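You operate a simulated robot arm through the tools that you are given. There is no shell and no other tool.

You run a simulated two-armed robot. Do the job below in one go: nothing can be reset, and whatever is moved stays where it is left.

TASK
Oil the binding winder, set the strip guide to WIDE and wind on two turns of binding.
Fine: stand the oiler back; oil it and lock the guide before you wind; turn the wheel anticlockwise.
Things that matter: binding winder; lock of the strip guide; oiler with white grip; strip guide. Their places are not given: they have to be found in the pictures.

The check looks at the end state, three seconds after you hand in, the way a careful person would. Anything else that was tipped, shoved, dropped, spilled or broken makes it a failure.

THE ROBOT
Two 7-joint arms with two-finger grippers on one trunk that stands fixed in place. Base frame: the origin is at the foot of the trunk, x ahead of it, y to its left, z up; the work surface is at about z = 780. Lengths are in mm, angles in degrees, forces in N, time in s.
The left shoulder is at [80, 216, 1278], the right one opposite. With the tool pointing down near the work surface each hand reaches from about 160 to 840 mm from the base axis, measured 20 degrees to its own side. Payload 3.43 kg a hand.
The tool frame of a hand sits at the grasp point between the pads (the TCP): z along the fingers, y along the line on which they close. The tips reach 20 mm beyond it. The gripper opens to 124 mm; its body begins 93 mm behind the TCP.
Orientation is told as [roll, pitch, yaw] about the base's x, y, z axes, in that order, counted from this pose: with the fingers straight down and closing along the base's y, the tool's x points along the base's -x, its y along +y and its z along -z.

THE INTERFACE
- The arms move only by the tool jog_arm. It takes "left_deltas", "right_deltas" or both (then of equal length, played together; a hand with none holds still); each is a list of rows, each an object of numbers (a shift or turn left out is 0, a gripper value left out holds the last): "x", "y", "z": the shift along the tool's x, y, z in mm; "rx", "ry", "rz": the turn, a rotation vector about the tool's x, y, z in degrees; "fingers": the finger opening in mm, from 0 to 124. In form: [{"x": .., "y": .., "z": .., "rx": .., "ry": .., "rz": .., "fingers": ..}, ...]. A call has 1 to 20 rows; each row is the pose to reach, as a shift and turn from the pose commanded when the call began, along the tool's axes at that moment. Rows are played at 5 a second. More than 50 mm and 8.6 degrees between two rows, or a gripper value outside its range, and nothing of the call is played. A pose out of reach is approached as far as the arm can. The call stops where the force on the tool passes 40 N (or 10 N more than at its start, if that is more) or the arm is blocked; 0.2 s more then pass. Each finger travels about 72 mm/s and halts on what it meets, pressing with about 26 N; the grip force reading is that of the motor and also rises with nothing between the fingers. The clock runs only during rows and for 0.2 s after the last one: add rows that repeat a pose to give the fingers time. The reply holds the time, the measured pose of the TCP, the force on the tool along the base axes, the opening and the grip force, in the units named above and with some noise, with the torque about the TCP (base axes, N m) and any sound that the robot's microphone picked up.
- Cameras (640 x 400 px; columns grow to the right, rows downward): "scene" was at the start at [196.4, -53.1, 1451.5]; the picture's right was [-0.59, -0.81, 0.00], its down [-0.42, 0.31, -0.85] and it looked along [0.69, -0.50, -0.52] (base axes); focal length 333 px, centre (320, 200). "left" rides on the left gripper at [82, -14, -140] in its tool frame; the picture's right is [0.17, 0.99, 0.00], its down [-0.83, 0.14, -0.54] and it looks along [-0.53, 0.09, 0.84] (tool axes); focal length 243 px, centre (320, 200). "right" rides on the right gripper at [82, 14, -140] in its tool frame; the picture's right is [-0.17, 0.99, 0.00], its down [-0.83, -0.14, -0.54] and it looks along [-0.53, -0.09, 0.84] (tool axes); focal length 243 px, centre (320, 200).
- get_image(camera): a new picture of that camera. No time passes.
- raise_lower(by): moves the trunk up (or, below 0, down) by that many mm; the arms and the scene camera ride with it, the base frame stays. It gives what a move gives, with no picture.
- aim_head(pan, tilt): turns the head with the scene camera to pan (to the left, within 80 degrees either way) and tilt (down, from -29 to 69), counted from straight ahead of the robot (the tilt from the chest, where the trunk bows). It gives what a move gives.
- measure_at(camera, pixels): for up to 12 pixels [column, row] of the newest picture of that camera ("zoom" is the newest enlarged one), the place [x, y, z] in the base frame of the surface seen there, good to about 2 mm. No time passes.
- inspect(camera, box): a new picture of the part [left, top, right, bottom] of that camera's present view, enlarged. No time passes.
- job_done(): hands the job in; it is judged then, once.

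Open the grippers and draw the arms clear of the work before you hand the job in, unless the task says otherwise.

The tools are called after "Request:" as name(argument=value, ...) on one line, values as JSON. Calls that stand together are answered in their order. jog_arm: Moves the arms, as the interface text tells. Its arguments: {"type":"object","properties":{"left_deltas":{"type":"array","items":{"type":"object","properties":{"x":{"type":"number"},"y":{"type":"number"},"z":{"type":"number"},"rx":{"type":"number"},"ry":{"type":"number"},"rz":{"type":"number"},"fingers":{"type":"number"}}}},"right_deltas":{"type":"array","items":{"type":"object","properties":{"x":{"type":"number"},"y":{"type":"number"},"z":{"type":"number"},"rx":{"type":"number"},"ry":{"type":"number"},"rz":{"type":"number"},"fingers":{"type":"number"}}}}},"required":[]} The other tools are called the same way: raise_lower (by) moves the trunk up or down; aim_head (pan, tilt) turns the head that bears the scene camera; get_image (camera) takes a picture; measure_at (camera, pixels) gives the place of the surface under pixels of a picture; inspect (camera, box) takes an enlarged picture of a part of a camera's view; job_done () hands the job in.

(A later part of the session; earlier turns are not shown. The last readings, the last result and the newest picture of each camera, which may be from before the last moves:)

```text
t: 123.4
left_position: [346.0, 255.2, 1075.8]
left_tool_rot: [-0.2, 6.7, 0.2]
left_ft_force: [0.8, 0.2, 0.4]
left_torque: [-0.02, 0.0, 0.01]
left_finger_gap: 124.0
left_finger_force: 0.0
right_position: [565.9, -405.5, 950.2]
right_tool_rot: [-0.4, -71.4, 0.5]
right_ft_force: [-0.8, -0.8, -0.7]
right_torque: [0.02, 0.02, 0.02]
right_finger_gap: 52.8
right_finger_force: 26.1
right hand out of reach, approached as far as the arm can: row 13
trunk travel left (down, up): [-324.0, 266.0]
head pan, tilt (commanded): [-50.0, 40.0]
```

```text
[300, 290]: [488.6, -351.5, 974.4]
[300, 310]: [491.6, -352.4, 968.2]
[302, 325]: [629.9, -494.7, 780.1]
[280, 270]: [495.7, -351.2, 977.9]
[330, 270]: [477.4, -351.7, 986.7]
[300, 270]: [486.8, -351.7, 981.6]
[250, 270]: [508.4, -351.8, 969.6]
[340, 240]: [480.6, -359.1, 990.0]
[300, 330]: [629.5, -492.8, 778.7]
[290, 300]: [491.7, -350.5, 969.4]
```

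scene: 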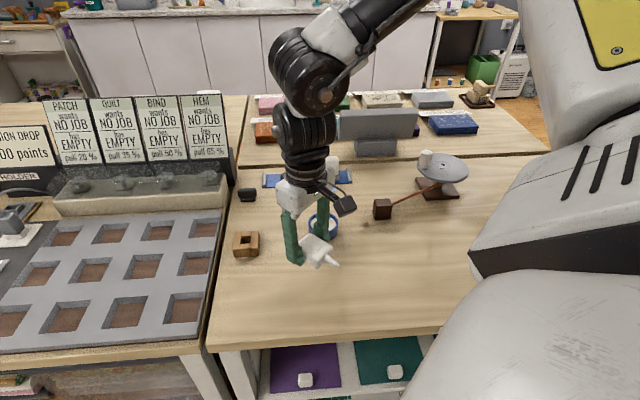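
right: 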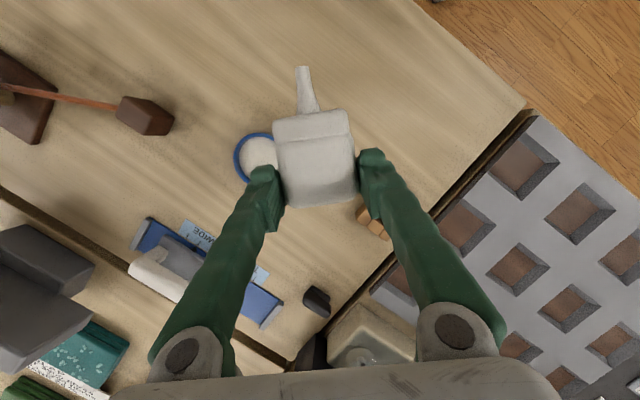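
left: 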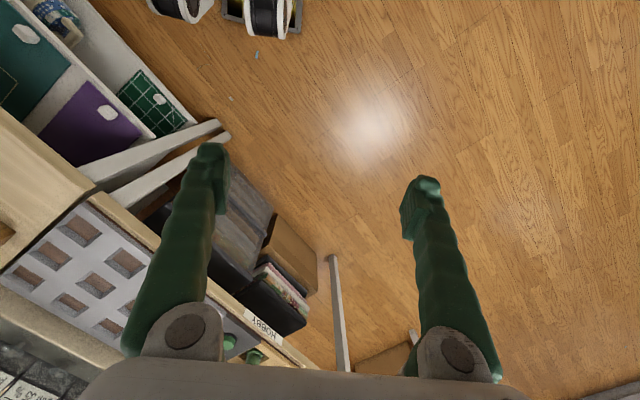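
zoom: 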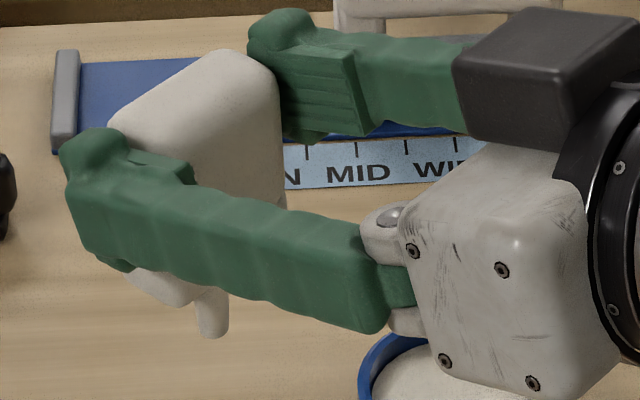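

The spout appears at zoom (212,315); I measure there.

Request:
measure_at(camera="zoom", pixels=[[212, 300], [213, 315], [214, 330], [203, 315], [222, 315], [170, 285], [150, 110], [230, 70], [200, 290], [225, 160]])

Request:
get_image(camera="right")

```text
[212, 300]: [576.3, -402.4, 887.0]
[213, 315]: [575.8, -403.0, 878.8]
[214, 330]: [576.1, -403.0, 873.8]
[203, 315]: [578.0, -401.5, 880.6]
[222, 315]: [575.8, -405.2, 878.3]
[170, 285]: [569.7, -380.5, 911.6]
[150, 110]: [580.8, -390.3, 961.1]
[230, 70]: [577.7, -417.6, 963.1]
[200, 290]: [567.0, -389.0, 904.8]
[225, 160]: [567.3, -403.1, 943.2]
```

```text
taken
```

right: 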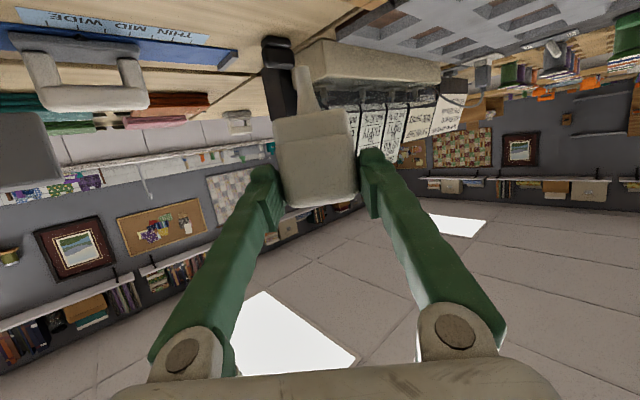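

Spout is vertical; its tip sits 13 mm ahead of and 78 mm below the TCP. I now carry it gently toward the winder (first part), raising 55 mm and turning toward yaw −40°.

Request:
jog_arm(right_deltas=[{"x": -5.2, "z": -1.75}, {"x": -15.6, "z": -5.25}, {"x": -26, "z": -8.75}, {"x": -36, "y": -3.8, "z": -13.8, "rx": 0.4, "rz": 0.1}, {"x": -45.6, "y": -9.6, "z": -19.6, "rx": 0.9, "rz": 0.3}, {"x": -49.8, "y": -17.3, "z": -24.5, "rx": 1.7, "rz": 0.6}, {"x": -48.4, "y": -26.9, "z": -28.3, "rx": 2.7, "rz": 0.9}, {"x": -46.9, "y": -38.4, "z": -33, "rx": 3.8, "rz": 1.3}, {"x": -45.3, "y": -49.9, "z": -37.6, "rx": 4.9, "rz": 1.7}, {"x": -43.7, "y": -61.4, "z": -42.3, "rx": 6.1, "rz": 2.0}, {"x": -42.2, "y": -73, "z": -46.9, "rx": 7.2, "rz": 2.4}, {"x": -40.6, "y": -84.5, "z": -51.6, "rx": 8.3, "rz": 2.8}, {"x": -39.1, "y": -96, "z": -56.2, "rx": 9.5, "rz": 3.2}, {"x": -37.5, "y": -107.5, "z": -60.8, "rx": 10.6, "rz": 3.6}, {"x": -35.9, "y": -119, "z": -65.5, "rx": 11.7, "rz": 4.0}, {"x": -34.4, "y": -130.6, "z": -70.1, "rx": 12.9, "rz": 4.4}, {"x": -32.8, "y": -142.1, "z": -74.8, "rx": 14, "rz": 4.7}, {"x": -31.2, "y": -153.6, "z": -79.4, "rx": 15.2, "rz": 5.1}, {"x": -30.2, "y": -161.3, "z": -82.5, "rx": 15.9, "rz": 5.4}, {"x": -29.7, "y": -165, "z": -84, "rx": 16.3, "rz": 5.5}])

Request:
get_image(camera="scene")

```text
t: 127.6
left_position: [347.1, 254.5, 1075.8]
left_tool_rot: [-0.2, 6.7, 0.1]
left_ft_force: [0.3, -0.2, 0.4]
left_torque: [0.01, -0.01, -0.01]
left_finger_gap: 124.1
left_finger_force: 0.0
right_position: [498.5, -572.2, 1003.4]
right_tool_rot: [-0.3, -71.5, -17.0]
right_ft_force: [-0.2, 0.7, -2.2]
right_torque: [-0.02, 0.01, 0.01]
right_finger_gap: 53.0
right_finger_force: 25.9
right hand out of reach, approached as far as the arm can: row 3, 4, 5, 6, 7, 8, 9, 10, 11, 12, 13, 14, 15, 16, 17, 18, 19, 20
trunk travel left (down, up): [-324.0, 266.0]
head pan, tilt (commanded): [-50.0, 40.0]
```

```text
taken
```

scene: 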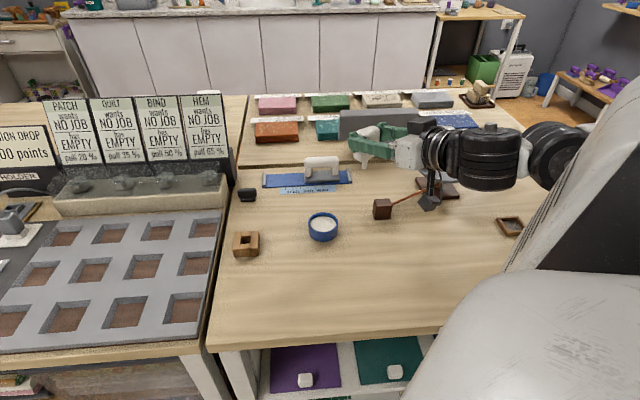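

Held fine halfway at (498,-572,1003). I carry on to above the hub with yaw −40°.

Request:
jog_arm(right_deltas=[{"x": 0.2, "y": -4.7, "z": -0.5, "rx": 0.4, "rz": 0.1}, {"x": 0.4, "y": -11.8, "z": -1.2, "rx": 1.1, "rz": 0.4}, {"x": 0.8, "y": -23.6, "z": -2.4, "rx": 2.2, "rz": 0.7}, {"x": 1.2, "y": -36.6, "z": -3.6, "rx": 3.4, "rz": 1.1}, {"x": 1.7, "y": -49.6, "z": -4.9, "rx": 4.6, "rz": 1.5}, {"x": 2.1, "y": -62.6, "z": -6.2, "rx": 5.8, "rz": 1.9}, {"x": 2.5, "y": -75.6, "z": -7.5, "rx": 7.0, "rz": 2.3}, {"x": 3.0, "y": -88.6, "z": -8.8, "rx": 8.2, "rz": 2.7}, {"x": 3.4, "y": -101.6, "z": -10.1, "rx": 9.4, "rz": 3.1}, {"x": 3.8, "y": -114.6, "z": -11.4, "rx": 10.6, "rz": 3.5}, {"x": 4.3, "y": -127.5, "z": -12.7, "rx": 11.8, "rz": 3.9}, {"x": 4.7, "y": -140.5, "z": -14, "rx": 13, "rz": 4.3}, {"x": 5.1, "y": -153.5, "z": -15.3, "rx": 14.2, "rz": 4.7}, {"x": 5.6, "y": -166.5, "z": -16.6, "rx": 15.4, "rz": 5.1}, {"x": 6.0, "y": -179.5, "z": -17.9, "rx": 16.6, "rz": 5.5}, {"x": 6.4, "y": -192.5, "z": -19.2, "rx": 17.8, "rz": 5.9}, {"x": 6.9, "y": -205.5, "z": -20.4, "rx": 19, "rz": 6.4}, {"x": 7.3, "y": -217.3, "z": -21.6, "rx": 20.1, "rz": 6.7}, {"x": 7.6, "y": -228, "z": -22.7, "rx": 21, "rz": 7}, {"x": 7.9, "y": -236.2, "z": -23.5, "rx": 21.8, "rz": 7.3}])

Request:
get_image(camera="scene")

Request:
get_image(camera="right")

```text
t: 131.8
left_position: [345.5, 255.1, 1076.1]
left_tool_rot: [-0.2, 6.8, 0.2]
left_ft_force: [0.9, 0.1, -0.2]
left_torque: [0.02, 0.02, 0.03]
left_finger_gap: 124.0
left_finger_force: 0.1
right_position: [403.3, -791.8, 1005.4]
right_tool_rot: [-0.1, -71.7, -40.2]
right_ft_force: [-0.1, -0.3, -0.8]
right_torque: [0.0, 0.02, 0.0]
right_finger_gap: 52.6
right_finger_force: 26.6
trunk travel left (down, up): [-324.0, 266.0]
head pan, tilt (commanded): [-50.0, 40.0]
```

```text
taken
```

scene: 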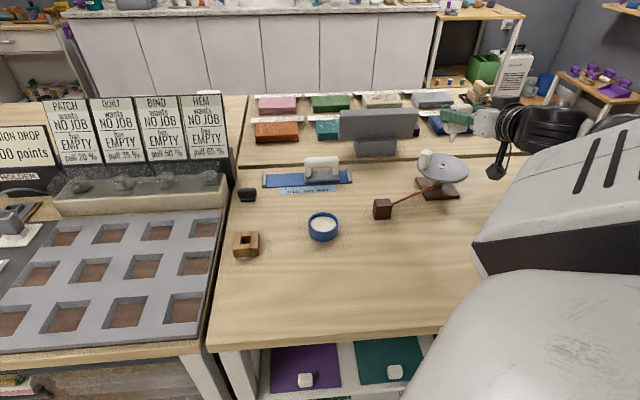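

```text
taken
```

right: 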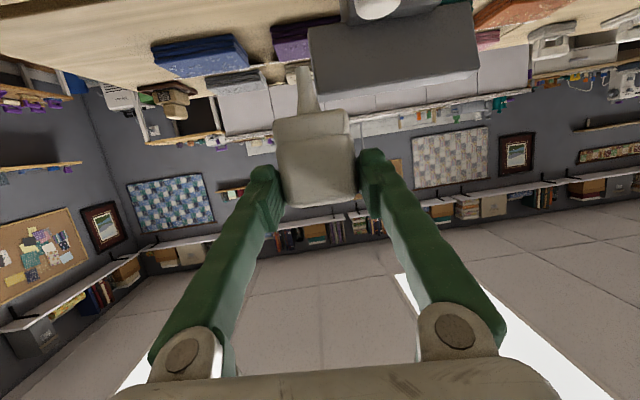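

The oiler is above the winder. I zoom in to measure the spout tip against the hub hole.

Request:
inspect(camera="scene", box=[405, 95, 500, 205])

Request:
aim_head(pan=-62, tilt=30)

Request:
get_image(camera="scene")

```text
3.64 times, centred on (452, 150) of scene
```

zoom: 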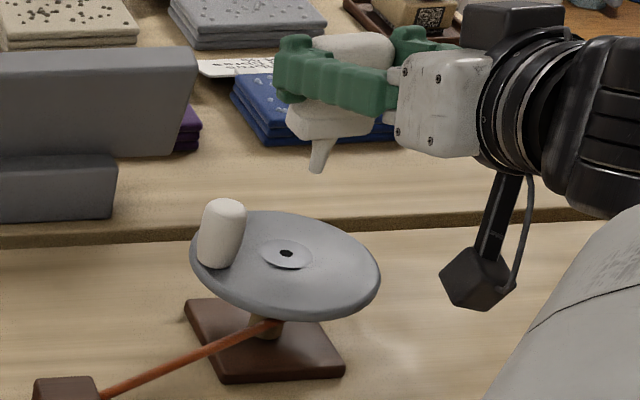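

```text
t: 132.5
left_position: [347.0, 255.4, 1076.9]
left_tool_rot: [-0.3, 6.7, 0.1]
left_ft_force: [1.1, 0.1, 0.7]
left_torque: [-0.02, 0.0, -0.02]
left_finger_gap: 124.0
left_finger_force: 0.0
right_position: [404.6, -791.4, 1005.6]
right_tool_rot: [-0.2, -71.5, -39.9]
right_ft_force: [-0.6, 0.1, 0.1]
right_torque: [0.03, 0.0, 0.01]
right_finger_gap: 52.5
right_finger_force: 26.4
trunk travel left (down, up): [-324.0, 266.0]
head pan, tilt (commanded): [-62.0, 30.0]
```

```text
taken
```

scene: 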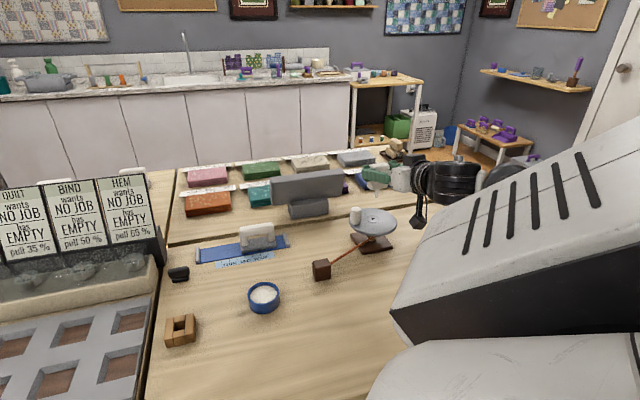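

I zoom with the new head aim and measure the spout and hub points.

Request:
inspect(camera="scene", box=[340, 150, 430, 260])

Request:
measure_at(camera="zoom", pixels=[[270, 165], [262, 178], [280, 140], [290, 100], [330, 100], [258, 185], [360, 100], [265, 250], [300, 130], [330, 130]])

```text
3.64 times, centred on (385, 205) of scene
```

zoom: 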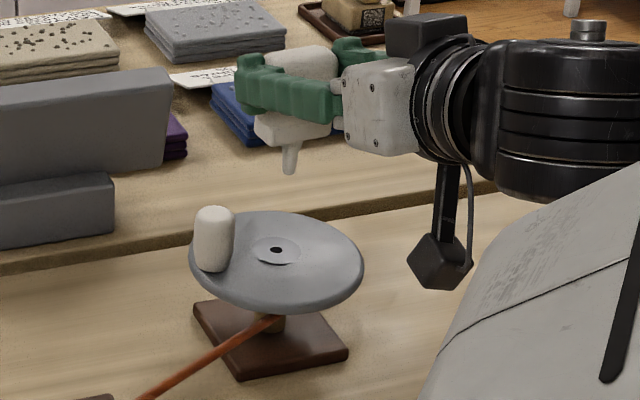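

```text
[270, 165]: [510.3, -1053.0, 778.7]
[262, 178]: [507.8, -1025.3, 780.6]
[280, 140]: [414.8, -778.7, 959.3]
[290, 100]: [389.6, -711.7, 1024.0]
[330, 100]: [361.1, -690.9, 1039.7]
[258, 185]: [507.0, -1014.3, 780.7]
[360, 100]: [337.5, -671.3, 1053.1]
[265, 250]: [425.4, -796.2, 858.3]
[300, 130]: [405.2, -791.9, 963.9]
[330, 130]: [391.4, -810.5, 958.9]
```

I measure on the spout at zoom (290,160) and on the hub hole at (277,250).

Request:
measure_at(camera="zoom", pixels=[[291, 152], [290, 160], [289, 167], [288, 172], [284, 160], [296, 160], [277, 250], [272, 246], [283, 254], [205, 245], [215, 212], [228, 230]])

```text
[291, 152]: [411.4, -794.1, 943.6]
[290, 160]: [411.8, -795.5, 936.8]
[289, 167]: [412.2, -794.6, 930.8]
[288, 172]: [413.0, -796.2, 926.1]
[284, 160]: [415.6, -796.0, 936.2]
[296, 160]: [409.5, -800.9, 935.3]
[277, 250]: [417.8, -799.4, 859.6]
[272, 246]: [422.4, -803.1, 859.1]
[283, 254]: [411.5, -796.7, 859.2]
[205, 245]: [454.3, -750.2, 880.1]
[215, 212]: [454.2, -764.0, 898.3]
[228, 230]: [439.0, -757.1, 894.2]
```

Spout axis ≈(413.2,-800.3), tip z≈925; the hole is at ≈(417.5,-799.5,859.5). I shift ~4 mm and lower to ~8 mm above the hole.

Request:
jog_arm(right_deltas=[{"x": 5, "y": 1, "z": 2}, {"x": 13, "y": 2, "z": 5}, {"x": 21, "y": 3.3, "z": 8.2}, {"x": 29, "y": 3.3, "z": 11.3}, {"x": 37, "y": 3.3, "z": 14.4}, {"x": 45, "y": 3.3, "z": 17.5}, {"x": 50, "y": 3.3, "z": 19.4}, {"x": 52.3, "y": 3.3, "z": 20.2}, {"x": 52.3, "y": 3.3, "z": 20.2}])

Request:
inspect(camera="scene", box=[350, 185, 410, 250])

Request:
inspect(camera="right", box=[250, 0, 390, 130])

```text
t: 134.5
left_position: [346.0, 255.4, 1076.9]
left_tool_rot: [-0.2, 6.7, 0.1]
left_ft_force: [0.0, -0.5, 0.5]
left_torque: [-0.01, 0.01, -0.01]
left_finger_gap: 124.1
left_finger_force: 0.1
right_position: [408.3, -788.7, 949.4]
right_tool_rot: [0.0, -71.5, -40.1]
right_ft_force: [0.1, -0.2, -0.7]
right_torque: [-0.02, 0.01, -0.01]
right_finger_gap: 52.5
right_finger_force: 26.2
trunk travel left (down, up): [-324.0, 266.0]
head pan, tilt (commanded): [-62.0, 30.0]
```

```text
6.15 times, centred on (380, 218) of scene
```

zoom: 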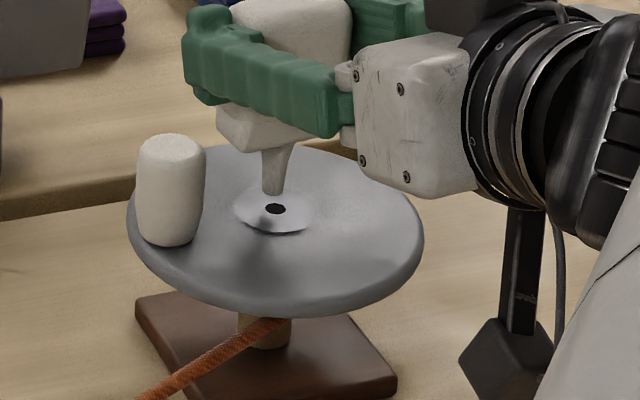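

```text
3.08 times, centred on (320, 65) of right
```

zoom: 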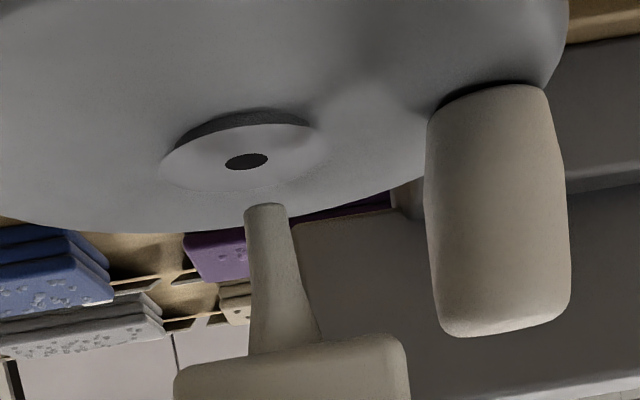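

The wrist view shows the spout tip ~3 mm off sideways from the hole. I measure tip and hole numerically in the scene zoom.

Request:
inspect(camera="scene", box=[360, 200, 400, 230])

Request:
measure_at(camera="zoom", pixels=[[190, 130], [190, 160], [192, 180], [175, 160], [210, 160], [205, 245], [175, 235], [235, 255], [120, 240], [290, 270], [205, 235], [205, 255]])

```text
13.33 times, centred on (380, 215) of scene
```

zoom: 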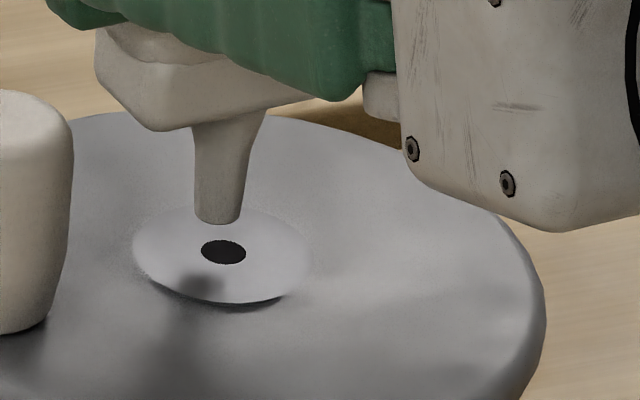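

```text
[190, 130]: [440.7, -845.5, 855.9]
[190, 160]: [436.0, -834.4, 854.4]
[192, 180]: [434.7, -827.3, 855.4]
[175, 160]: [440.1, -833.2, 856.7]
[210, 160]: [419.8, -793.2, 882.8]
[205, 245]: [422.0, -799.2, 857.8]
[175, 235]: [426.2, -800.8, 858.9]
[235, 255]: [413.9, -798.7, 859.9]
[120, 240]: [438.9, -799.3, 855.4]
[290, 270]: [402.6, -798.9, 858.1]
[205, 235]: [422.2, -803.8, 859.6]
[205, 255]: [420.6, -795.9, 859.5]
```

I measure the tip surface and hole again at the right pixels.

Request:
measure_at(camera="zoom", pixels=[[220, 160], [220, 180], [218, 200], [217, 215], [200, 200], [236, 200], [223, 252], [215, 250], [231, 254], [136, 245], [307, 262], [223, 300]])

```text
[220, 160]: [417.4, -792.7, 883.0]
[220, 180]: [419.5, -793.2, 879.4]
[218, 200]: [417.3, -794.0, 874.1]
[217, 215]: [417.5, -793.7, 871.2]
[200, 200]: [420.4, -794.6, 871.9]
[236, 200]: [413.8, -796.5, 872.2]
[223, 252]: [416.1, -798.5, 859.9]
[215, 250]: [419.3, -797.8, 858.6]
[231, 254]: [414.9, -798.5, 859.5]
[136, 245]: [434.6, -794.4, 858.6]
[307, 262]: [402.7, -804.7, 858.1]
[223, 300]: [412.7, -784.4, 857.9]
```

Tip axis ≈(418.4,-797.5), tip z≈869; hole ≈(416.8,-798.8). I shift −2 mm in y and lower ~9 mm, watching the contact force.

Request:
jog_arm(right_deltas=[{"x": 0.1, "y": -1, "z": -0.2}, {"x": 0.1, "y": -2, "z": -0.4}, {"x": 2.9, "y": -2, "z": 0.6}, {"x": 5.7, "y": -2, "z": 1.5}, {"x": 7.6, "y": -2, "z": 2.1}, {"x": 8.6, "y": -2, "z": 2.5}, {"x": 8.6, "y": -2, "z": 2.5}])

Request:
inspect(camera="scene", box=[360, 200, 400, 230])

Request:
inspect(camera="right", box=[250, 0, 390, 130])

```text
t: 136.1
left_position: [345.2, 253.9, 1076.0]
left_tool_rot: [-0.2, 6.7, 0.1]
left_ft_force: [-0.1, -0.4, -0.2]
left_torque: [-0.05, -0.03, -0.03]
left_finger_gap: 123.8
left_finger_force: 0.0
right_position: [407.0, -791.9, 939.8]
right_tool_rot: [-0.1, -71.5, -40.0]
right_ft_force: [0.6, -0.6, -0.9]
right_torque: [0.0, 0.0, -0.01]
right_finger_gap: 52.7
right_finger_force: 25.7
trunk travel left (down, up): [-324.0, 266.0]
head pan, tilt (commanded): [-62.0, 30.0]
```

```text
13.33 times, centred on (380, 215) of scene
```

zoom: 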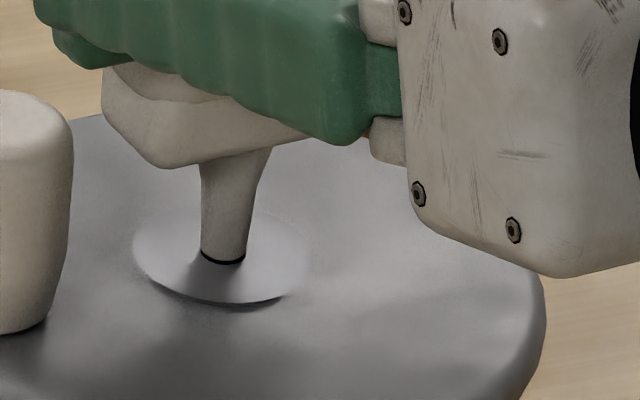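

```text
3.08 times, centred on (320, 65) of right
```

zoom: 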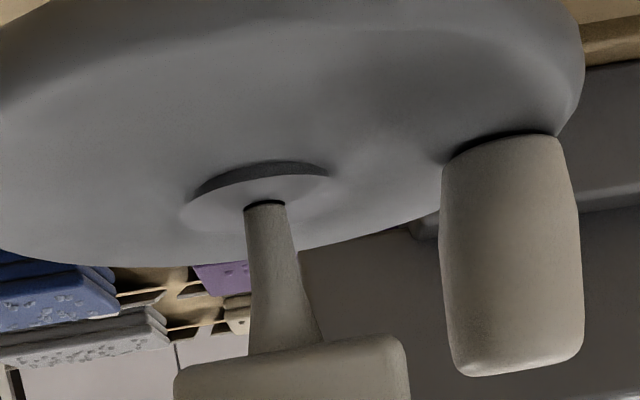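

The tip is right over the hole in both views. I lower 2 mm more and hold for about 2 s, listening for any sound.

Request:
jog_arm(right_deltas=[{"x": 0.9, "z": 0.3}, {"x": 1.9, "z": 0.6}, {"x": 1.9, "z": 0.6}, {"x": 1.9, "z": 0.6}, {"x": 1.9, "z": 0.6}, {"x": 1.9, "z": 0.6}, {"x": 1.9, "z": 0.6}, {"x": 1.9, "z": 0.6}, {"x": 1.9, "z": 0.6}, {"x": 1.9, "z": 0.6}])

Request:
inspect(camera="scene", box=[360, 200, 400, 230])

```text
t: 138.3
left_position: [345.6, 255.5, 1075.4]
left_tool_rot: [-0.2, 6.7, 0.1]
left_ft_force: [1.1, 0.5, -0.1]
left_torque: [0.0, 0.01, 0.04]
left_finger_gap: 123.8
left_finger_force: 0.2
right_position: [406.0, -791.1, 938.9]
right_tool_rot: [-0.2, -71.8, -40.0]
right_ft_force: [0.5, -2.0, 11.3]
right_torque: [-0.28, -0.21, 0.02]
right_finger_gap: 52.7
right_finger_force: 26.5
trunk travel left (down, up): [-324.0, 266.0]
head pan, tilt (commanded): [-62.0, 30.0]
```

```text
13.33 times, centred on (380, 215) of scene
```

zoom: 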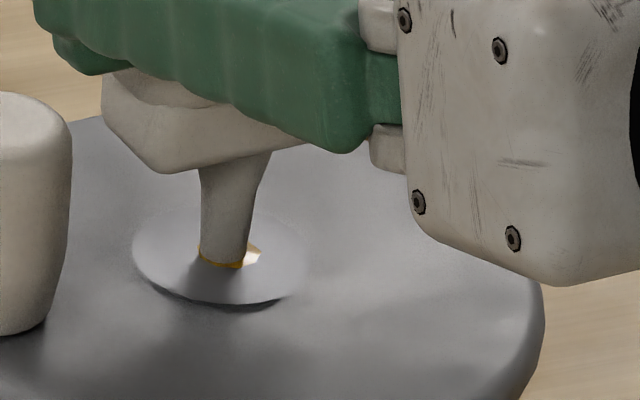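

A golden oil spot has appeared at the hole, so it's oiled. I lift off straight up now to avoid overfilling and look at the hub.

Request:
jog_arm(right_deltas=[{"x": -3, "z": -1}, {"x": -8, "z": -2.7}, {"x": -15, "z": -5}, {"x": -23, "z": -7.7}, {"x": -31, "z": -10.4}, {"x": -39, "z": -13}, {"x": -47, "z": -15.7}, {"x": -55, "z": -18.4}, {"x": -60, "z": -20}, {"x": -60, "z": -20}])

Request:
inspect(camera="scene", box=[345, 180, 415, 250])

Request:
inspect(camera="scene", box=[360, 200, 400, 230])

```text
t: 140.5
left_position: [346.3, 255.2, 1076.5]
left_tool_rot: [-0.2, 6.6, 0.2]
left_ft_force: [0.5, 0.2, -0.3]
left_torque: [0.0, -0.01, -0.01]
left_finger_gap: 123.9
left_finger_force: 0.0
right_position: [405.8, -789.7, 1002.1]
right_tool_rot: [-0.2, -71.6, -40.0]
right_ft_force: [0.0, 0.6, -0.1]
right_torque: [0.01, 0.0, 0.0]
right_finger_gap: 52.7
right_finger_force: 25.9
trunk travel left (down, up): [-324.0, 266.0]
head pan, tilt (commanded): [-62.0, 30.0]
```

```text
5.71 times, centred on (380, 215) of scene
```

zoom: 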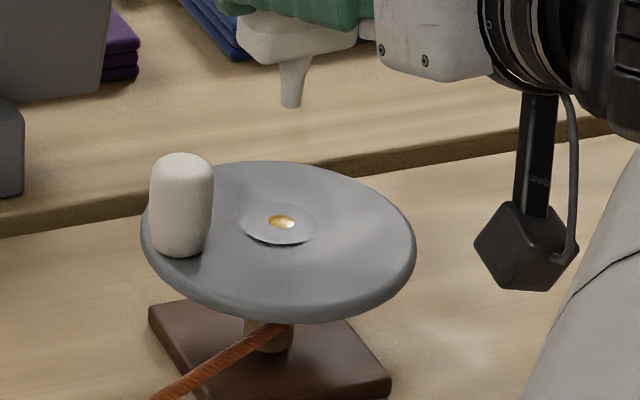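

```text
13.33 times, centred on (380, 215) of scene
```

zoom: 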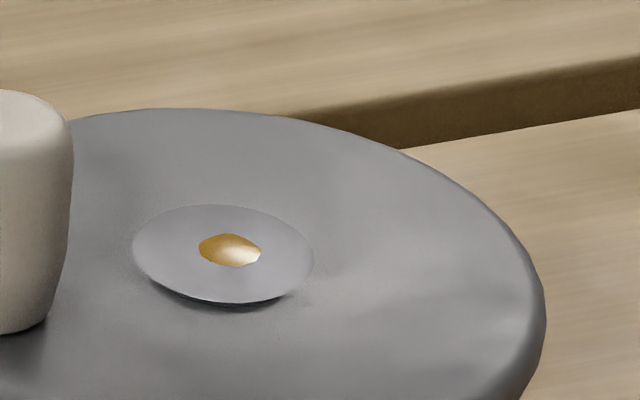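

Oil sits in the hub hole and nowhere else. Now I carry the oiler back toward its stand, gently, reversing the path (first leg).

Request:
jog_arm(right_deltas=[{"x": 0.4, "y": 4.5, "z": -1.3, "rx": -0.4, "rz": -0.1}, {"x": 1.1, "y": 11.3, "z": -3.3, "rx": -1.1, "rz": -0.4}, {"x": 2.2, "y": 22.6, "z": -6.5, "rx": -2.2, "rz": -0.7}, {"x": 3.4, "y": 35.1, "z": -10.1, "rx": -3.4, "rz": -1.1}, {"x": 4.6, "y": 47.5, "z": -13.7, "rx": -4.6, "rz": -1.5}, {"x": 5.8, "y": 59.9, "z": -17.3, "rx": -5.8, "rz": -1.9}, {"x": 7.0, "y": 72.4, "z": -20.9, "rx": -7, "rz": -2.3}, {"x": 8.2, "y": 84.8, "z": -24.5, "rx": -8.2, "rz": -2.7}, {"x": 9.4, "y": 97.3, "z": -28.1, "rx": -9.4, "rz": -3.1}, {"x": 10.6, "y": 109.7, "z": -31.7, "rx": -10.6, "rz": -3.5}, {"x": 11.8, "y": 122.1, "z": -35.3, "rx": -11.8, "rz": -3.9}, {"x": 13, "y": 134.6, "z": -38.9, "rx": -13, "rz": -4.3}, {"x": 14.2, "y": 147, "z": -42.5, "rx": -14.2, "rz": -4.7}, {"x": 15.4, "y": 159.5, "z": -46.1, "rx": -15.4, "rz": -5.1}, {"x": 16.6, "y": 171.9, "z": -49.7, "rx": -16.6, "rz": -5.5}, {"x": 17.8, "y": 184.4, "z": -53.3, "rx": -17.8, "rz": -5.9}, {"x": 19, "y": 196.8, "z": -56.9, "rx": -19, "rz": -6.4}, {"x": 20.1, "y": 208.1, "z": -60.2, "rx": -20.1, "rz": -6.7}, {"x": 21, "y": 218.3, "z": -63.1, "rx": -21, "rz": -7}, {"x": 21.8, "y": 226.2, "z": -65.4, "rx": -21.8, "rz": -7.3}])

Request:
get_image(camera="scene")

```text
t: 144.7
left_position: [345.8, 254.9, 1076.8]
left_tool_rot: [-0.2, 6.6, 0.1]
left_ft_force: [-0.3, -0.1, -0.3]
left_torque: [0.0, 0.01, -0.04]
left_finger_gap: 124.0
left_finger_force: 0.1
right_position: [500.0, -574.8, 1001.7]
right_tool_rot: [-0.2, -71.5, -17.2]
right_ft_force: [-0.3, -0.1, 0.7]
right_torque: [0.02, 0.03, 0.04]
right_finger_gap: 52.9
right_finger_force: 26.1
trunk travel left (down, up): [-324.0, 266.0]
head pan, tilt (commanded): [-62.0, 30.0]
```

```text
taken
```

scene: 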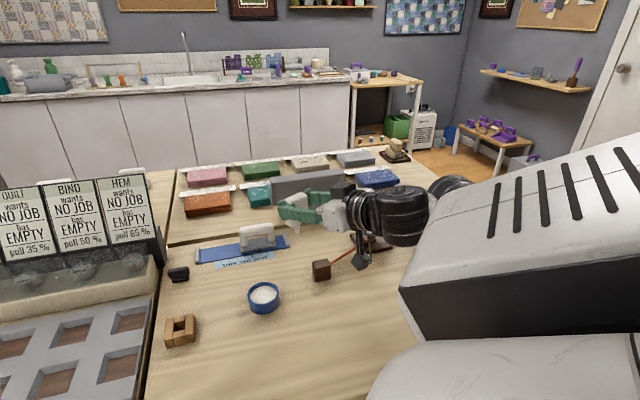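

Second leg: on toward the stand, with yaw turning from −17° to +5°.

Request:
jog_arm(right_deltas=[{"x": 0.2, "y": 3.9, "z": 0.9, "rx": -0.6, "rz": -0.2}, {"x": 0.4, "y": 10.3, "z": 2.5, "rx": -1.7, "rz": -0.6}, {"x": 0.8, "y": 20.7, "z": 5, "rx": -3.3, "rz": -1.1}, {"x": 1.3, "y": 32.3, "z": 7.8, "rx": -5.2, "rz": -1.8}, {"x": 1.8, "y": 43.9, "z": 10.6, "rx": -7.1, "rz": -2.4}, {"x": 2.3, "y": 55.5, "z": 13.5, "rx": -9, "rz": -3}, {"x": 2.8, "y": 67.1, "z": 16.3, "rx": -10.9, "rz": -3.6}, {"x": 3.2, "y": 78.8, "z": 19.1, "rx": -12.7, "rz": -4.3}, {"x": 3.7, "y": 90.4, "z": 21.9, "rx": -14.6, "rz": -4.9}, {"x": 4.2, "y": 102, "z": 24.7, "rx": -16.5, "rz": -5.5}, {"x": 4.7, "y": 113.6, "z": 27.5, "rx": -18.4, "rz": -6.2}, {"x": 5, "y": 122.6, "z": 29.7, "rx": -19.9, "rz": -6.7}, {"x": 5.3, "y": 129.1, "z": 31.3, "rx": -20.9, "rz": -7}, {"x": 5.3, "y": 129.1, "z": 31.3, "rx": -20.9, "rz": -7}])

```text
t: 147.7
left_position: [346.8, 256.0, 1075.3]
left_tool_rot: [-0.2, 6.7, 0.1]
left_ft_force: [0.3, -0.6, 0.0]
left_torque: [-0.03, 0.04, -0.02]
left_finger_gap: 124.1
left_finger_force: 0.0
right_position: [565.4, -459.6, 985.3]
right_tool_rot: [-0.3, -71.5, 5.1]
right_ft_force: [0.1, -0.6, 0.2]
right_torque: [0.04, -0.02, 0.02]
right_finger_gap: 52.6
right_finger_force: 26.1
trunk travel left (down, up): [-324.0, 266.0]
head pan, tilt (commanded): [-62.0, 30.0]
```

Third leg: to above the stand with yaw +35°.

Request:
jog_arm(right_deltas=[{"x": 0.3, "y": 3.2, "z": 2.5, "rx": -0.9, "rz": -0.3}, {"x": 0.7, "y": 8.5, "z": 6.6, "rx": -2.3, "rz": -0.8}, {"x": 1.5, "y": 16.9, "z": 13.2, "rx": -4.5, "rz": -1.5}, {"x": 2.3, "y": 26.4, "z": 20.7, "rx": -7.1, "rz": -2.4}, {"x": 3.2, "y": 35.9, "z": 28.1, "rx": -9.7, "rz": -3.2}, {"x": 4, "y": 45.5, "z": 35.5, "rx": -12.2, "rz": -4.1}, {"x": 4.8, "y": 55, "z": 43, "rx": -14.8, "rz": -4.9}, {"x": 5.7, "y": 64.5, "z": 50.4, "rx": -17.3, "rz": -5.8}, {"x": 6.5, "y": 74, "z": 57.8, "rx": -19.9, "rz": -6.7}, {"x": 7.3, "y": 83.5, "z": 65.3, "rx": -22.4, "rz": -7.5}, {"x": 8.2, "y": 93, "z": 72.7, "rx": -25, "rz": -8.4}, {"x": 8.8, "y": 100.4, "z": 78.5, "rx": -27, "rz": -9}, {"x": 9.3, "y": 105.7, "z": 82.6, "rx": -28.4, "rz": -9.5}, {"x": 9.3, "y": 105.7, "z": 82.6, "rx": -28.4, "rz": -9.5}])

Request:
aim_head(pan=-40, tilt=42)

Request:
get_image(camera="scene")

Request:
get_image(camera="right")

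```text
t: 150.7
left_position: [347.6, 255.0, 1076.5]
left_tool_rot: [-0.2, 6.7, 0.0]
left_ft_force: [0.7, 0.1, -0.9]
left_torque: [-0.01, -0.01, 0.01]
left_finger_gap: 124.0
left_finger_force: 0.1
right_position: [631.0, -346.0, 951.0]
right_tool_rot: [-0.2, -71.6, 34.9]
right_ft_force: [1.0, -0.7, -1.0]
right_torque: [0.03, 0.02, -0.02]
right_finger_gap: 52.5
right_finger_force: 25.7
trunk travel left (down, up): [-324.0, 266.0]
head pan, tilt (commanded): [-62.0, 30.0]
```

```text
t: 151.6
left_position: [347.3, 255.9, 1074.8]
left_tool_rot: [-0.2, 6.6, 0.2]
left_ft_force: [-0.6, 0.3, -0.1]
left_torque: [0.0, -0.03, 0.01]
left_finger_gap: 124.3
left_finger_force: 0.1
right_position: [631.9, -346.1, 951.4]
right_tool_rot: [-0.2, -71.5, 35.0]
right_ft_force: [0.2, 0.2, -0.8]
right_torque: [-0.03, 0.02, 0.0]
right_finger_gap: 52.7
right_finger_force: 26.0
trunk travel left (down, up): [-324.0, 266.0]
head pan, tilt (commanded): [-40.0, 42.0]
```

```text
taken
```

scene: 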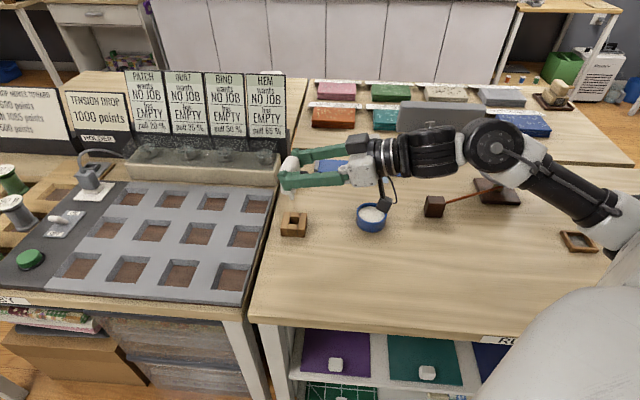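

```text
taken
```

right: 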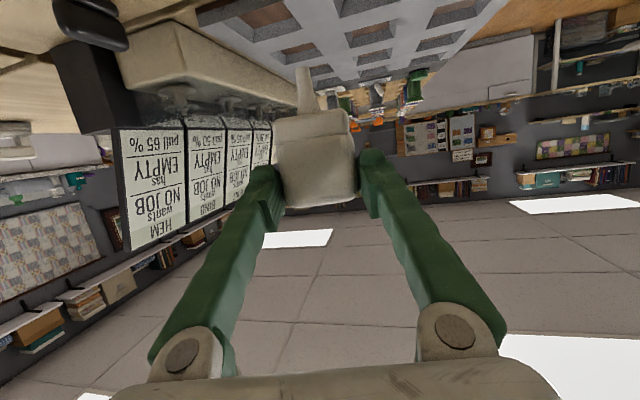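

The oiler is above the stand. I zoom to measure spout tip, stand hole, and the bowl's distance from the wrist camera.

Request:
inspect(camera="scene", box=[250, 140, 330, 245])

Request:
measure_at(camera="scene", pixels=[[371, 216], [357, 215], [386, 218], [371, 207], [371, 226], [386, 205], [383, 208], [293, 224], [293, 218], [285, 217], [302, 216], [293, 232]])

```text
3.81 times, centred on (290, 192) of scene
```

zoom: 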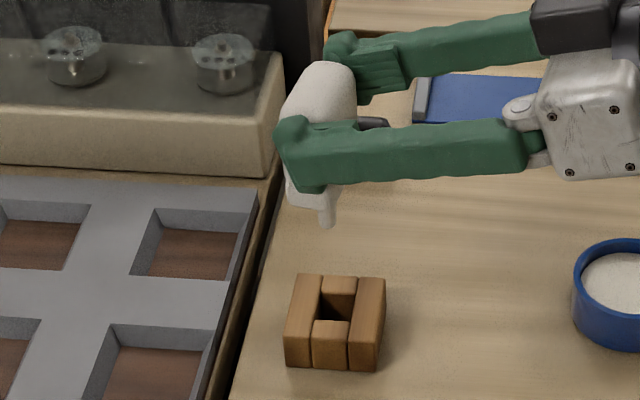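

```text
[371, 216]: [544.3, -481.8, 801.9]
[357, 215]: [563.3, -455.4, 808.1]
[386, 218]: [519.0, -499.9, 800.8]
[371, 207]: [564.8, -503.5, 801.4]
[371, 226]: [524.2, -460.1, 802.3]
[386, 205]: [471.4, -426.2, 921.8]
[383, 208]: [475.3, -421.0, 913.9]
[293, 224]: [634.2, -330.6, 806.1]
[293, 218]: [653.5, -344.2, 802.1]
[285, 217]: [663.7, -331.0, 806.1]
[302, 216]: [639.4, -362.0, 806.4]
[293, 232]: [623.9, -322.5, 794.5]
```

The bowl's centre (544,-480) is ~90 mm away from the wrist camera body, safe. I measure the spout tip and hole in a finer zoom.

Request:
inspect(camera="scene", box=[270, 180, 320, 240])

Request:
measure_at(camera="zoom", pixels=[[342, 60], [342, 75], [342, 88], [333, 75], [352, 75], [335, 190], [360, 190], [330, 230], [360, 230], [345, 200], [300, 180], [400, 185]])

```text
6.67 times, centred on (295, 210) of scene
```

zoom: 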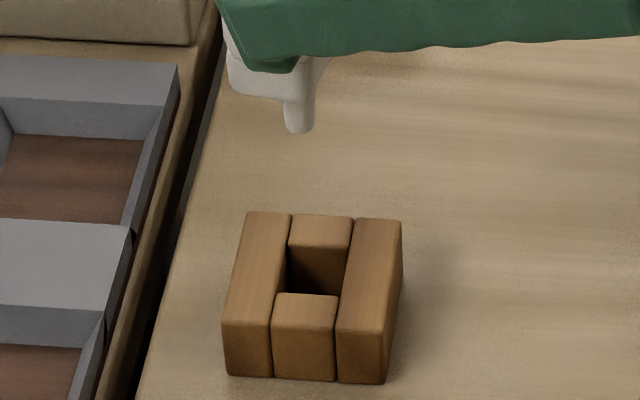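

```text
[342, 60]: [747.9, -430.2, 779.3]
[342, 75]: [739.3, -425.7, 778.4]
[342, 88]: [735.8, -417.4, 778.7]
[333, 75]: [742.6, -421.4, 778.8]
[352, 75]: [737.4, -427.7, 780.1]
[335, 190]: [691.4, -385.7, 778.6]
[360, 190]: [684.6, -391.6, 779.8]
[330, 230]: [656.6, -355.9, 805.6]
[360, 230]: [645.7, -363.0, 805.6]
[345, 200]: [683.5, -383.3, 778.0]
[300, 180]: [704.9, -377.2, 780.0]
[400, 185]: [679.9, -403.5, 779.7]
```

The spout is at zoom (299,120); the hole spans (287–340, 250–295). I measure there.

Request:
measure_at(camera="zoom", pixels=[[299, 105], [299, 118], [299, 128], [288, 118], [311, 118], [303, 240], [340, 240], [290, 296], [335, 296], [284, 270], [345, 270], [320, 235]])

```text
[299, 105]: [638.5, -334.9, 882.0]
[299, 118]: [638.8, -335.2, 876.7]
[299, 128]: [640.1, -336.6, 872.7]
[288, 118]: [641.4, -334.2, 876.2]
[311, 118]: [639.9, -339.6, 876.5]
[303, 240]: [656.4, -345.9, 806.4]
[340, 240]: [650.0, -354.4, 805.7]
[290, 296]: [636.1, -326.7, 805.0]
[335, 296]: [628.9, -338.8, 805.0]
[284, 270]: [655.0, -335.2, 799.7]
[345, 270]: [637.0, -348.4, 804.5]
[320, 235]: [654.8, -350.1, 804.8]
```

Spout axis ≈(642.7,-338.2), hole centre ≈(642.5,-339.7): within tolerance. I shift 1.5 mm and lower 60 mm, then check alignment.

Request:
jog_arm(right_deltas=[{"x": 5, "y": -0.5, "z": 0.5}, {"x": 13, "y": -0.9, "z": 3}, {"x": 21.3, "y": -0.9, "z": 5.8}, {"x": 29.8, "y": -0.9, "z": 8.6}, {"x": 38.3, "y": -0.9, "z": 11.5}, {"x": 46.9, "y": -0.9, "z": 14.3}, {"x": 53, "y": -0.9, "z": 16.4}, {"x": 57.3, "y": -0.9, "z": 17.8}, {"x": 57.3, "y": -0.9, "z": 17.8}])

Request:
inspect(camera="scene", box=[270, 180, 320, 240])

Request:
inspect(camera="right", box=[240, 0, 380, 130])

```text
t: 153.6
left_position: [346.1, 254.6, 1075.7]
left_tool_rot: [-0.2, 6.7, 0.1]
left_ft_force: [0.1, -0.1, -0.5]
left_torque: [0.04, -0.04, 0.0]
left_finger_gap: 124.0
left_finger_force: 0.0
right_position: [630.6, -348.1, 889.4]
right_tool_rot: [-0.3, -71.4, 34.9]
right_ft_force: [0.4, -0.5, -0.2]
right_torque: [-0.01, -0.01, -0.01]
right_finger_gap: 52.7
right_finger_force: 26.1
trunk travel left (down, up): [-324.0, 266.0]
head pan, tilt (commanded): [-40.0, 42.0]
```

```text
6.67 times, centred on (295, 210) of scene
```

zoom: 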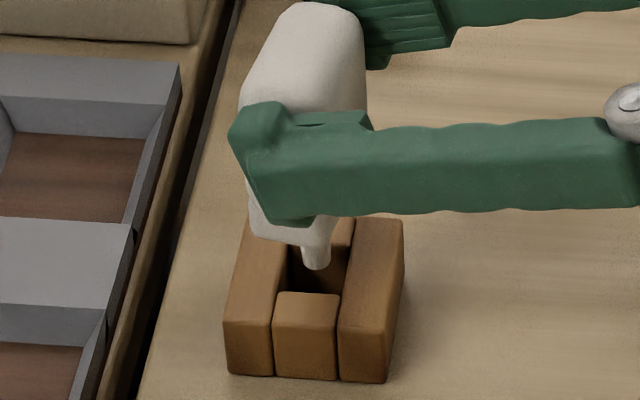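

```text
3.08 times, centred on (310, 65) of right
```

zoom: 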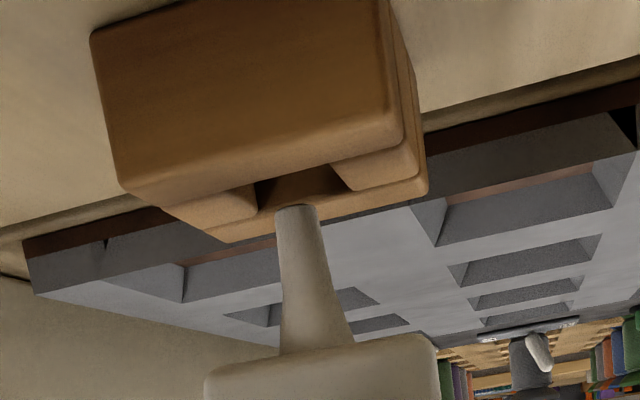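

Well centred over the hole in both views. I lower further, slowing near the seat.

Request:
jog_arm(right_deltas=[{"x": 6, "z": 2}, {"x": 12, "z": 4}, {"x": 17, "z": 5.7}, {"x": 21, "z": 7}, {"x": 23.5, "z": 7.9}, {"x": 25.5, "z": 8.5}, {"x": 25.5, "z": 8.5}])

Request:
inspect(camera="scene", box=[270, 180, 320, 240])

Request:
inspect(camera="right", box=[240, 0, 380, 130])

```text
t: 155.2
left_position: [346.2, 255.9, 1076.2]
left_tool_rot: [-0.1, 6.7, 0.1]
left_ft_force: [-0.1, -0.3, 0.1]
left_torque: [-0.02, 0.0, 0.02]
left_finger_gap: 124.0
left_finger_force: 0.0
right_position: [629.3, -350.1, 863.9]
right_tool_rot: [-0.2, -71.4, 35.0]
right_ft_force: [-0.4, -0.5, -0.1]
right_torque: [-0.02, 0.02, 0.0]
right_finger_gap: 52.7
right_finger_force: 25.6
trunk travel left (down, up): [-324.0, 266.0]
head pan, tilt (commanded): [-40.0, 42.0]
```

```text
6.67 times, centred on (295, 210) of scene
```

zoom: 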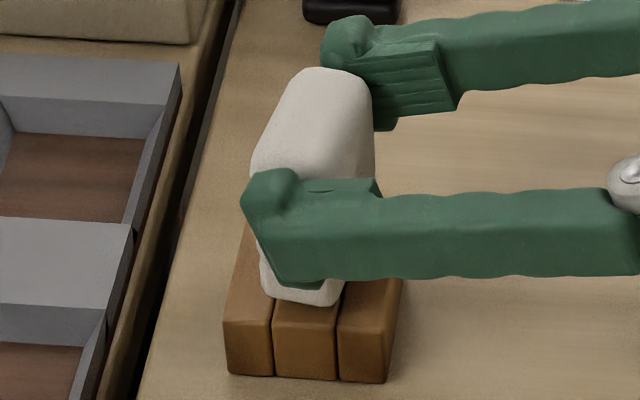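

```text
3.08 times, centred on (310, 65) of right
```

zoom: 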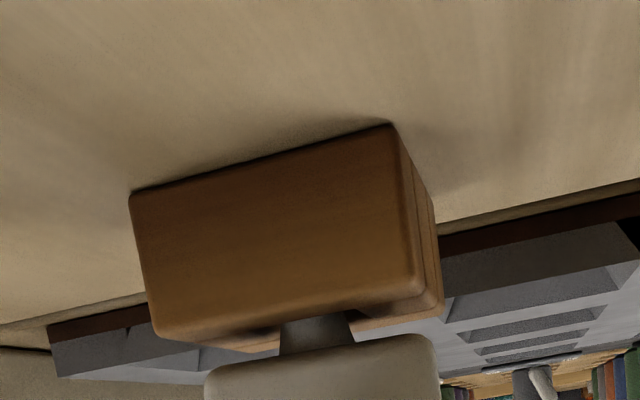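

The spout is in the hole, collar a few mm above the block. I lower the last millimetres with a slight centring correction until it seats.

Request:
jog_arm(right_deltas=[{"x": -0.3, "y": 0.6, "z": 2}, {"x": 1.2, "y": 0.6, "z": 2.7}, {"x": 2.2, "y": 0.6, "z": 3}, {"x": 3.2, "y": 0.6, "z": 3.4}, {"x": 4.2, "y": 0.6, "z": 3.7}, {"x": 4.2, "y": 0.6, "z": 3.7}])

Request:
inspect(camera="right", box=[240, 0, 380, 130])

```text
t: 156.6
left_position: [346.1, 255.9, 1075.6]
left_tool_rot: [-0.1, 6.7, 0.1]
left_ft_force: [0.1, 0.4, -0.2]
left_torque: [0.03, -0.01, 0.0]
left_finger_gap: 123.9
left_finger_force: 0.0
right_position: [631.9, -347.5, 860.0]
right_tool_rot: [-0.4, -71.6, 35.1]
right_ft_force: [-0.3, 0.8, 6.2]
right_torque: [0.09, -0.09, 0.03]
right_finger_gap: 52.8
right_finger_force: 25.8
trunk travel left (down, up): [-324.0, 266.0]
head pan, tilt (commanded): [-40.0, 42.0]
```

```text
3.08 times, centred on (310, 65) of right
```

zoom: 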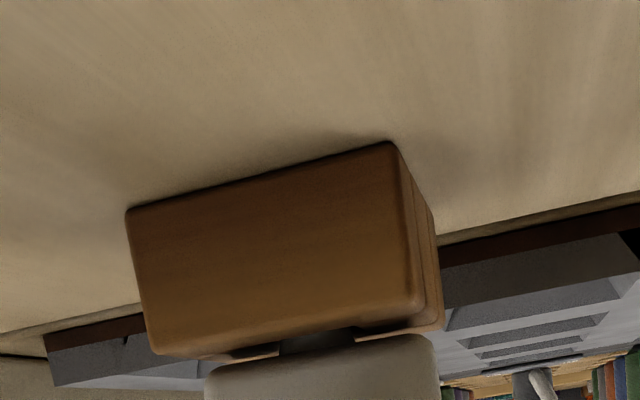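

It is seated (6 N up-force). I ease off slightly and open the fingers gradually.

Request:
jog_arm(right_deltas=[{"x": -0.6, "z": -0.2}, {"x": -0.6, "z": -0.2, "fingers": 53}, {"x": -0.6, "z": -0.2, "fingers": 54}, {"x": -0.6, "z": -0.2, "fingers": 56}, {"x": -0.6, "z": -0.2, "fingers": 60}, {"x": -0.6, "z": -0.2, "fingers": 68}, {"x": -0.6, "z": -0.2, "fingers": 76}, {"x": -0.6, "z": -0.2, "fingers": 76}])

Request:
inspect(camera="scene", box=[260, 160, 330, 240])

Request:
get_image(camera="right")

```text
t: 158.4
left_position: [346.8, 256.4, 1076.8]
left_tool_rot: [-0.2, 6.6, 0.1]
left_ft_force: [-0.4, -0.4, -0.3]
left_torque: [-0.02, 0.0, -0.03]
left_finger_gap: 124.1
left_finger_force: 0.1
right_position: [632.7, -346.2, 859.1]
right_tool_rot: [-0.3, -71.5, 35.0]
right_ft_force: [0.7, -0.6, -0.3]
right_torque: [0.02, 0.0, -0.02]
right_finger_gap: 76.2
right_finger_force: 0.1
trunk travel left (down, up): [-324.0, 266.0]
head pan, tilt (commanded): [-40.0, 42.0]
```

```text
5.00 times, centred on (295, 200) of scene
```

zoom: 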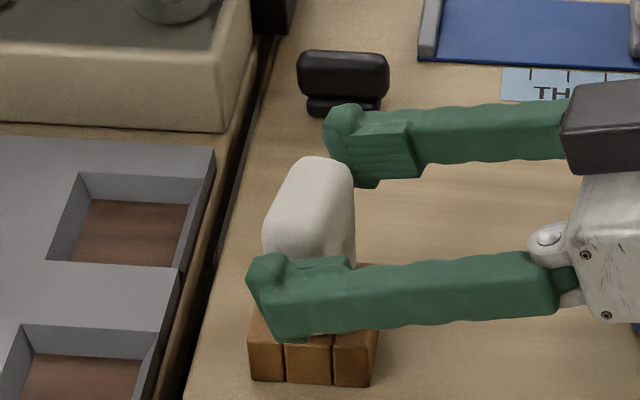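

```text
taken
```

right: 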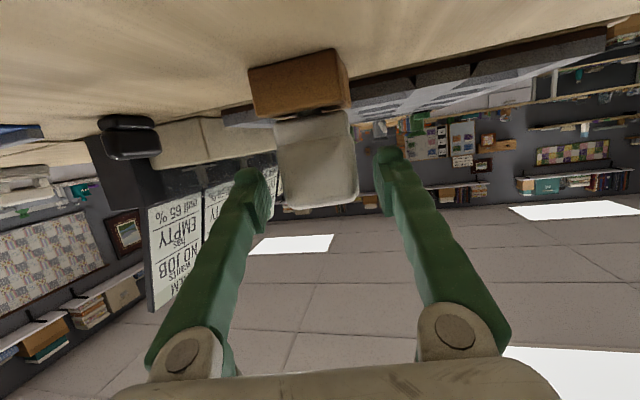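

The oiler stands upright in its stand. I raise the hand straight up, clear of it.

Request:
jog_arm(right_deltas=[{"x": -8, "z": -2.7}, {"x": -20, "z": -6.7}, {"x": -35, "z": -11.7}, {"x": -50, "z": -16.7}, {"x": -66, "z": -22}, {"x": -80, "z": -27}, {"x": -80, "z": -27}])

Request:
get_image(camera="scene")

Request:
inspect(camera="scene", box=[250, 170, 330, 250])

```text
t: 160.0
left_position: [346.3, 255.5, 1076.6]
left_tool_rot: [-0.2, 6.7, 0.2]
left_ft_force: [0.6, -0.5, 0.3]
left_torque: [0.04, -0.03, -0.01]
left_finger_gap: 123.8
left_finger_force: 0.1
right_position: [633.6, -346.6, 943.2]
right_tool_rot: [-0.2, -71.4, 35.0]
right_ft_force: [0.5, 0.4, 0.2]
right_torque: [-0.01, -0.02, -0.03]
right_finger_gap: 76.2
right_finger_force: 0.1
trunk travel left (down, up): [-324.0, 266.0]
head pan, tilt (commanded): [-40.0, 42.0]
```

```text
taken
```

scene: 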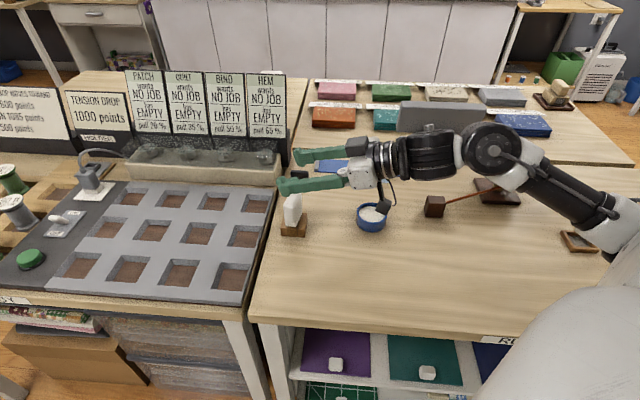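

```text
5.00 times, centred on (290, 210) of scene
```

zoom: 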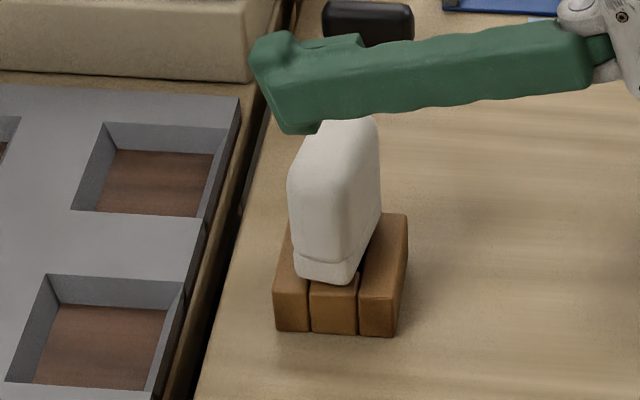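

The oiler stands well in its block. Now for winding: I raise the hand and pitch it back to −30°, unloaded.

Request:
jog_arm(right_deltas=[{"x": -19, "z": -6.3, "ry": 7}, {"x": -38, "z": -12.6, "ry": 14}, {"x": -56.9, "z": -19, "ry": 21}, {"x": -56.9, "z": -19, "ry": 28}, {"x": -56.9, "z": -19, "ry": 35}, {"x": -56.9, "z": -19, "ry": 41.4}, {"x": -56.9, "z": -19, "ry": 41.4}])

Request:
inspect(camera="scene", box=[250, 170, 330, 250])

```text
t: 161.6
left_position: [345.0, 256.3, 1076.2]
left_tool_rot: [-0.2, 6.6, 0.1]
left_ft_force: [0.2, -0.3, 0.3]
left_torque: [0.0, -0.03, 0.01]
left_finger_gap: 124.0
left_finger_force: 0.1
right_position: [628.9, -345.8, 1003.9]
right_tool_rot: [-0.1, -30.0, 34.8]
right_ft_force: [-0.2, 0.1, 0.9]
right_torque: [-0.01, 0.01, 0.02]
right_finger_gap: 76.0
right_finger_force: 0.0
trunk travel left (down, up): [-324.0, 266.0]
head pan, tilt (commanded): [-40.0, 42.0]
```

```text
5.00 times, centred on (290, 210) of scene
```

zoom: 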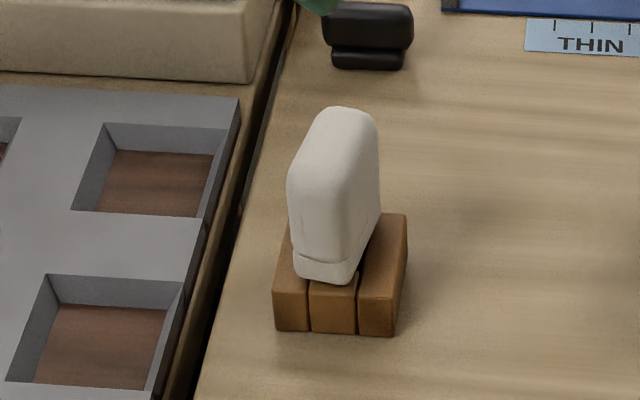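

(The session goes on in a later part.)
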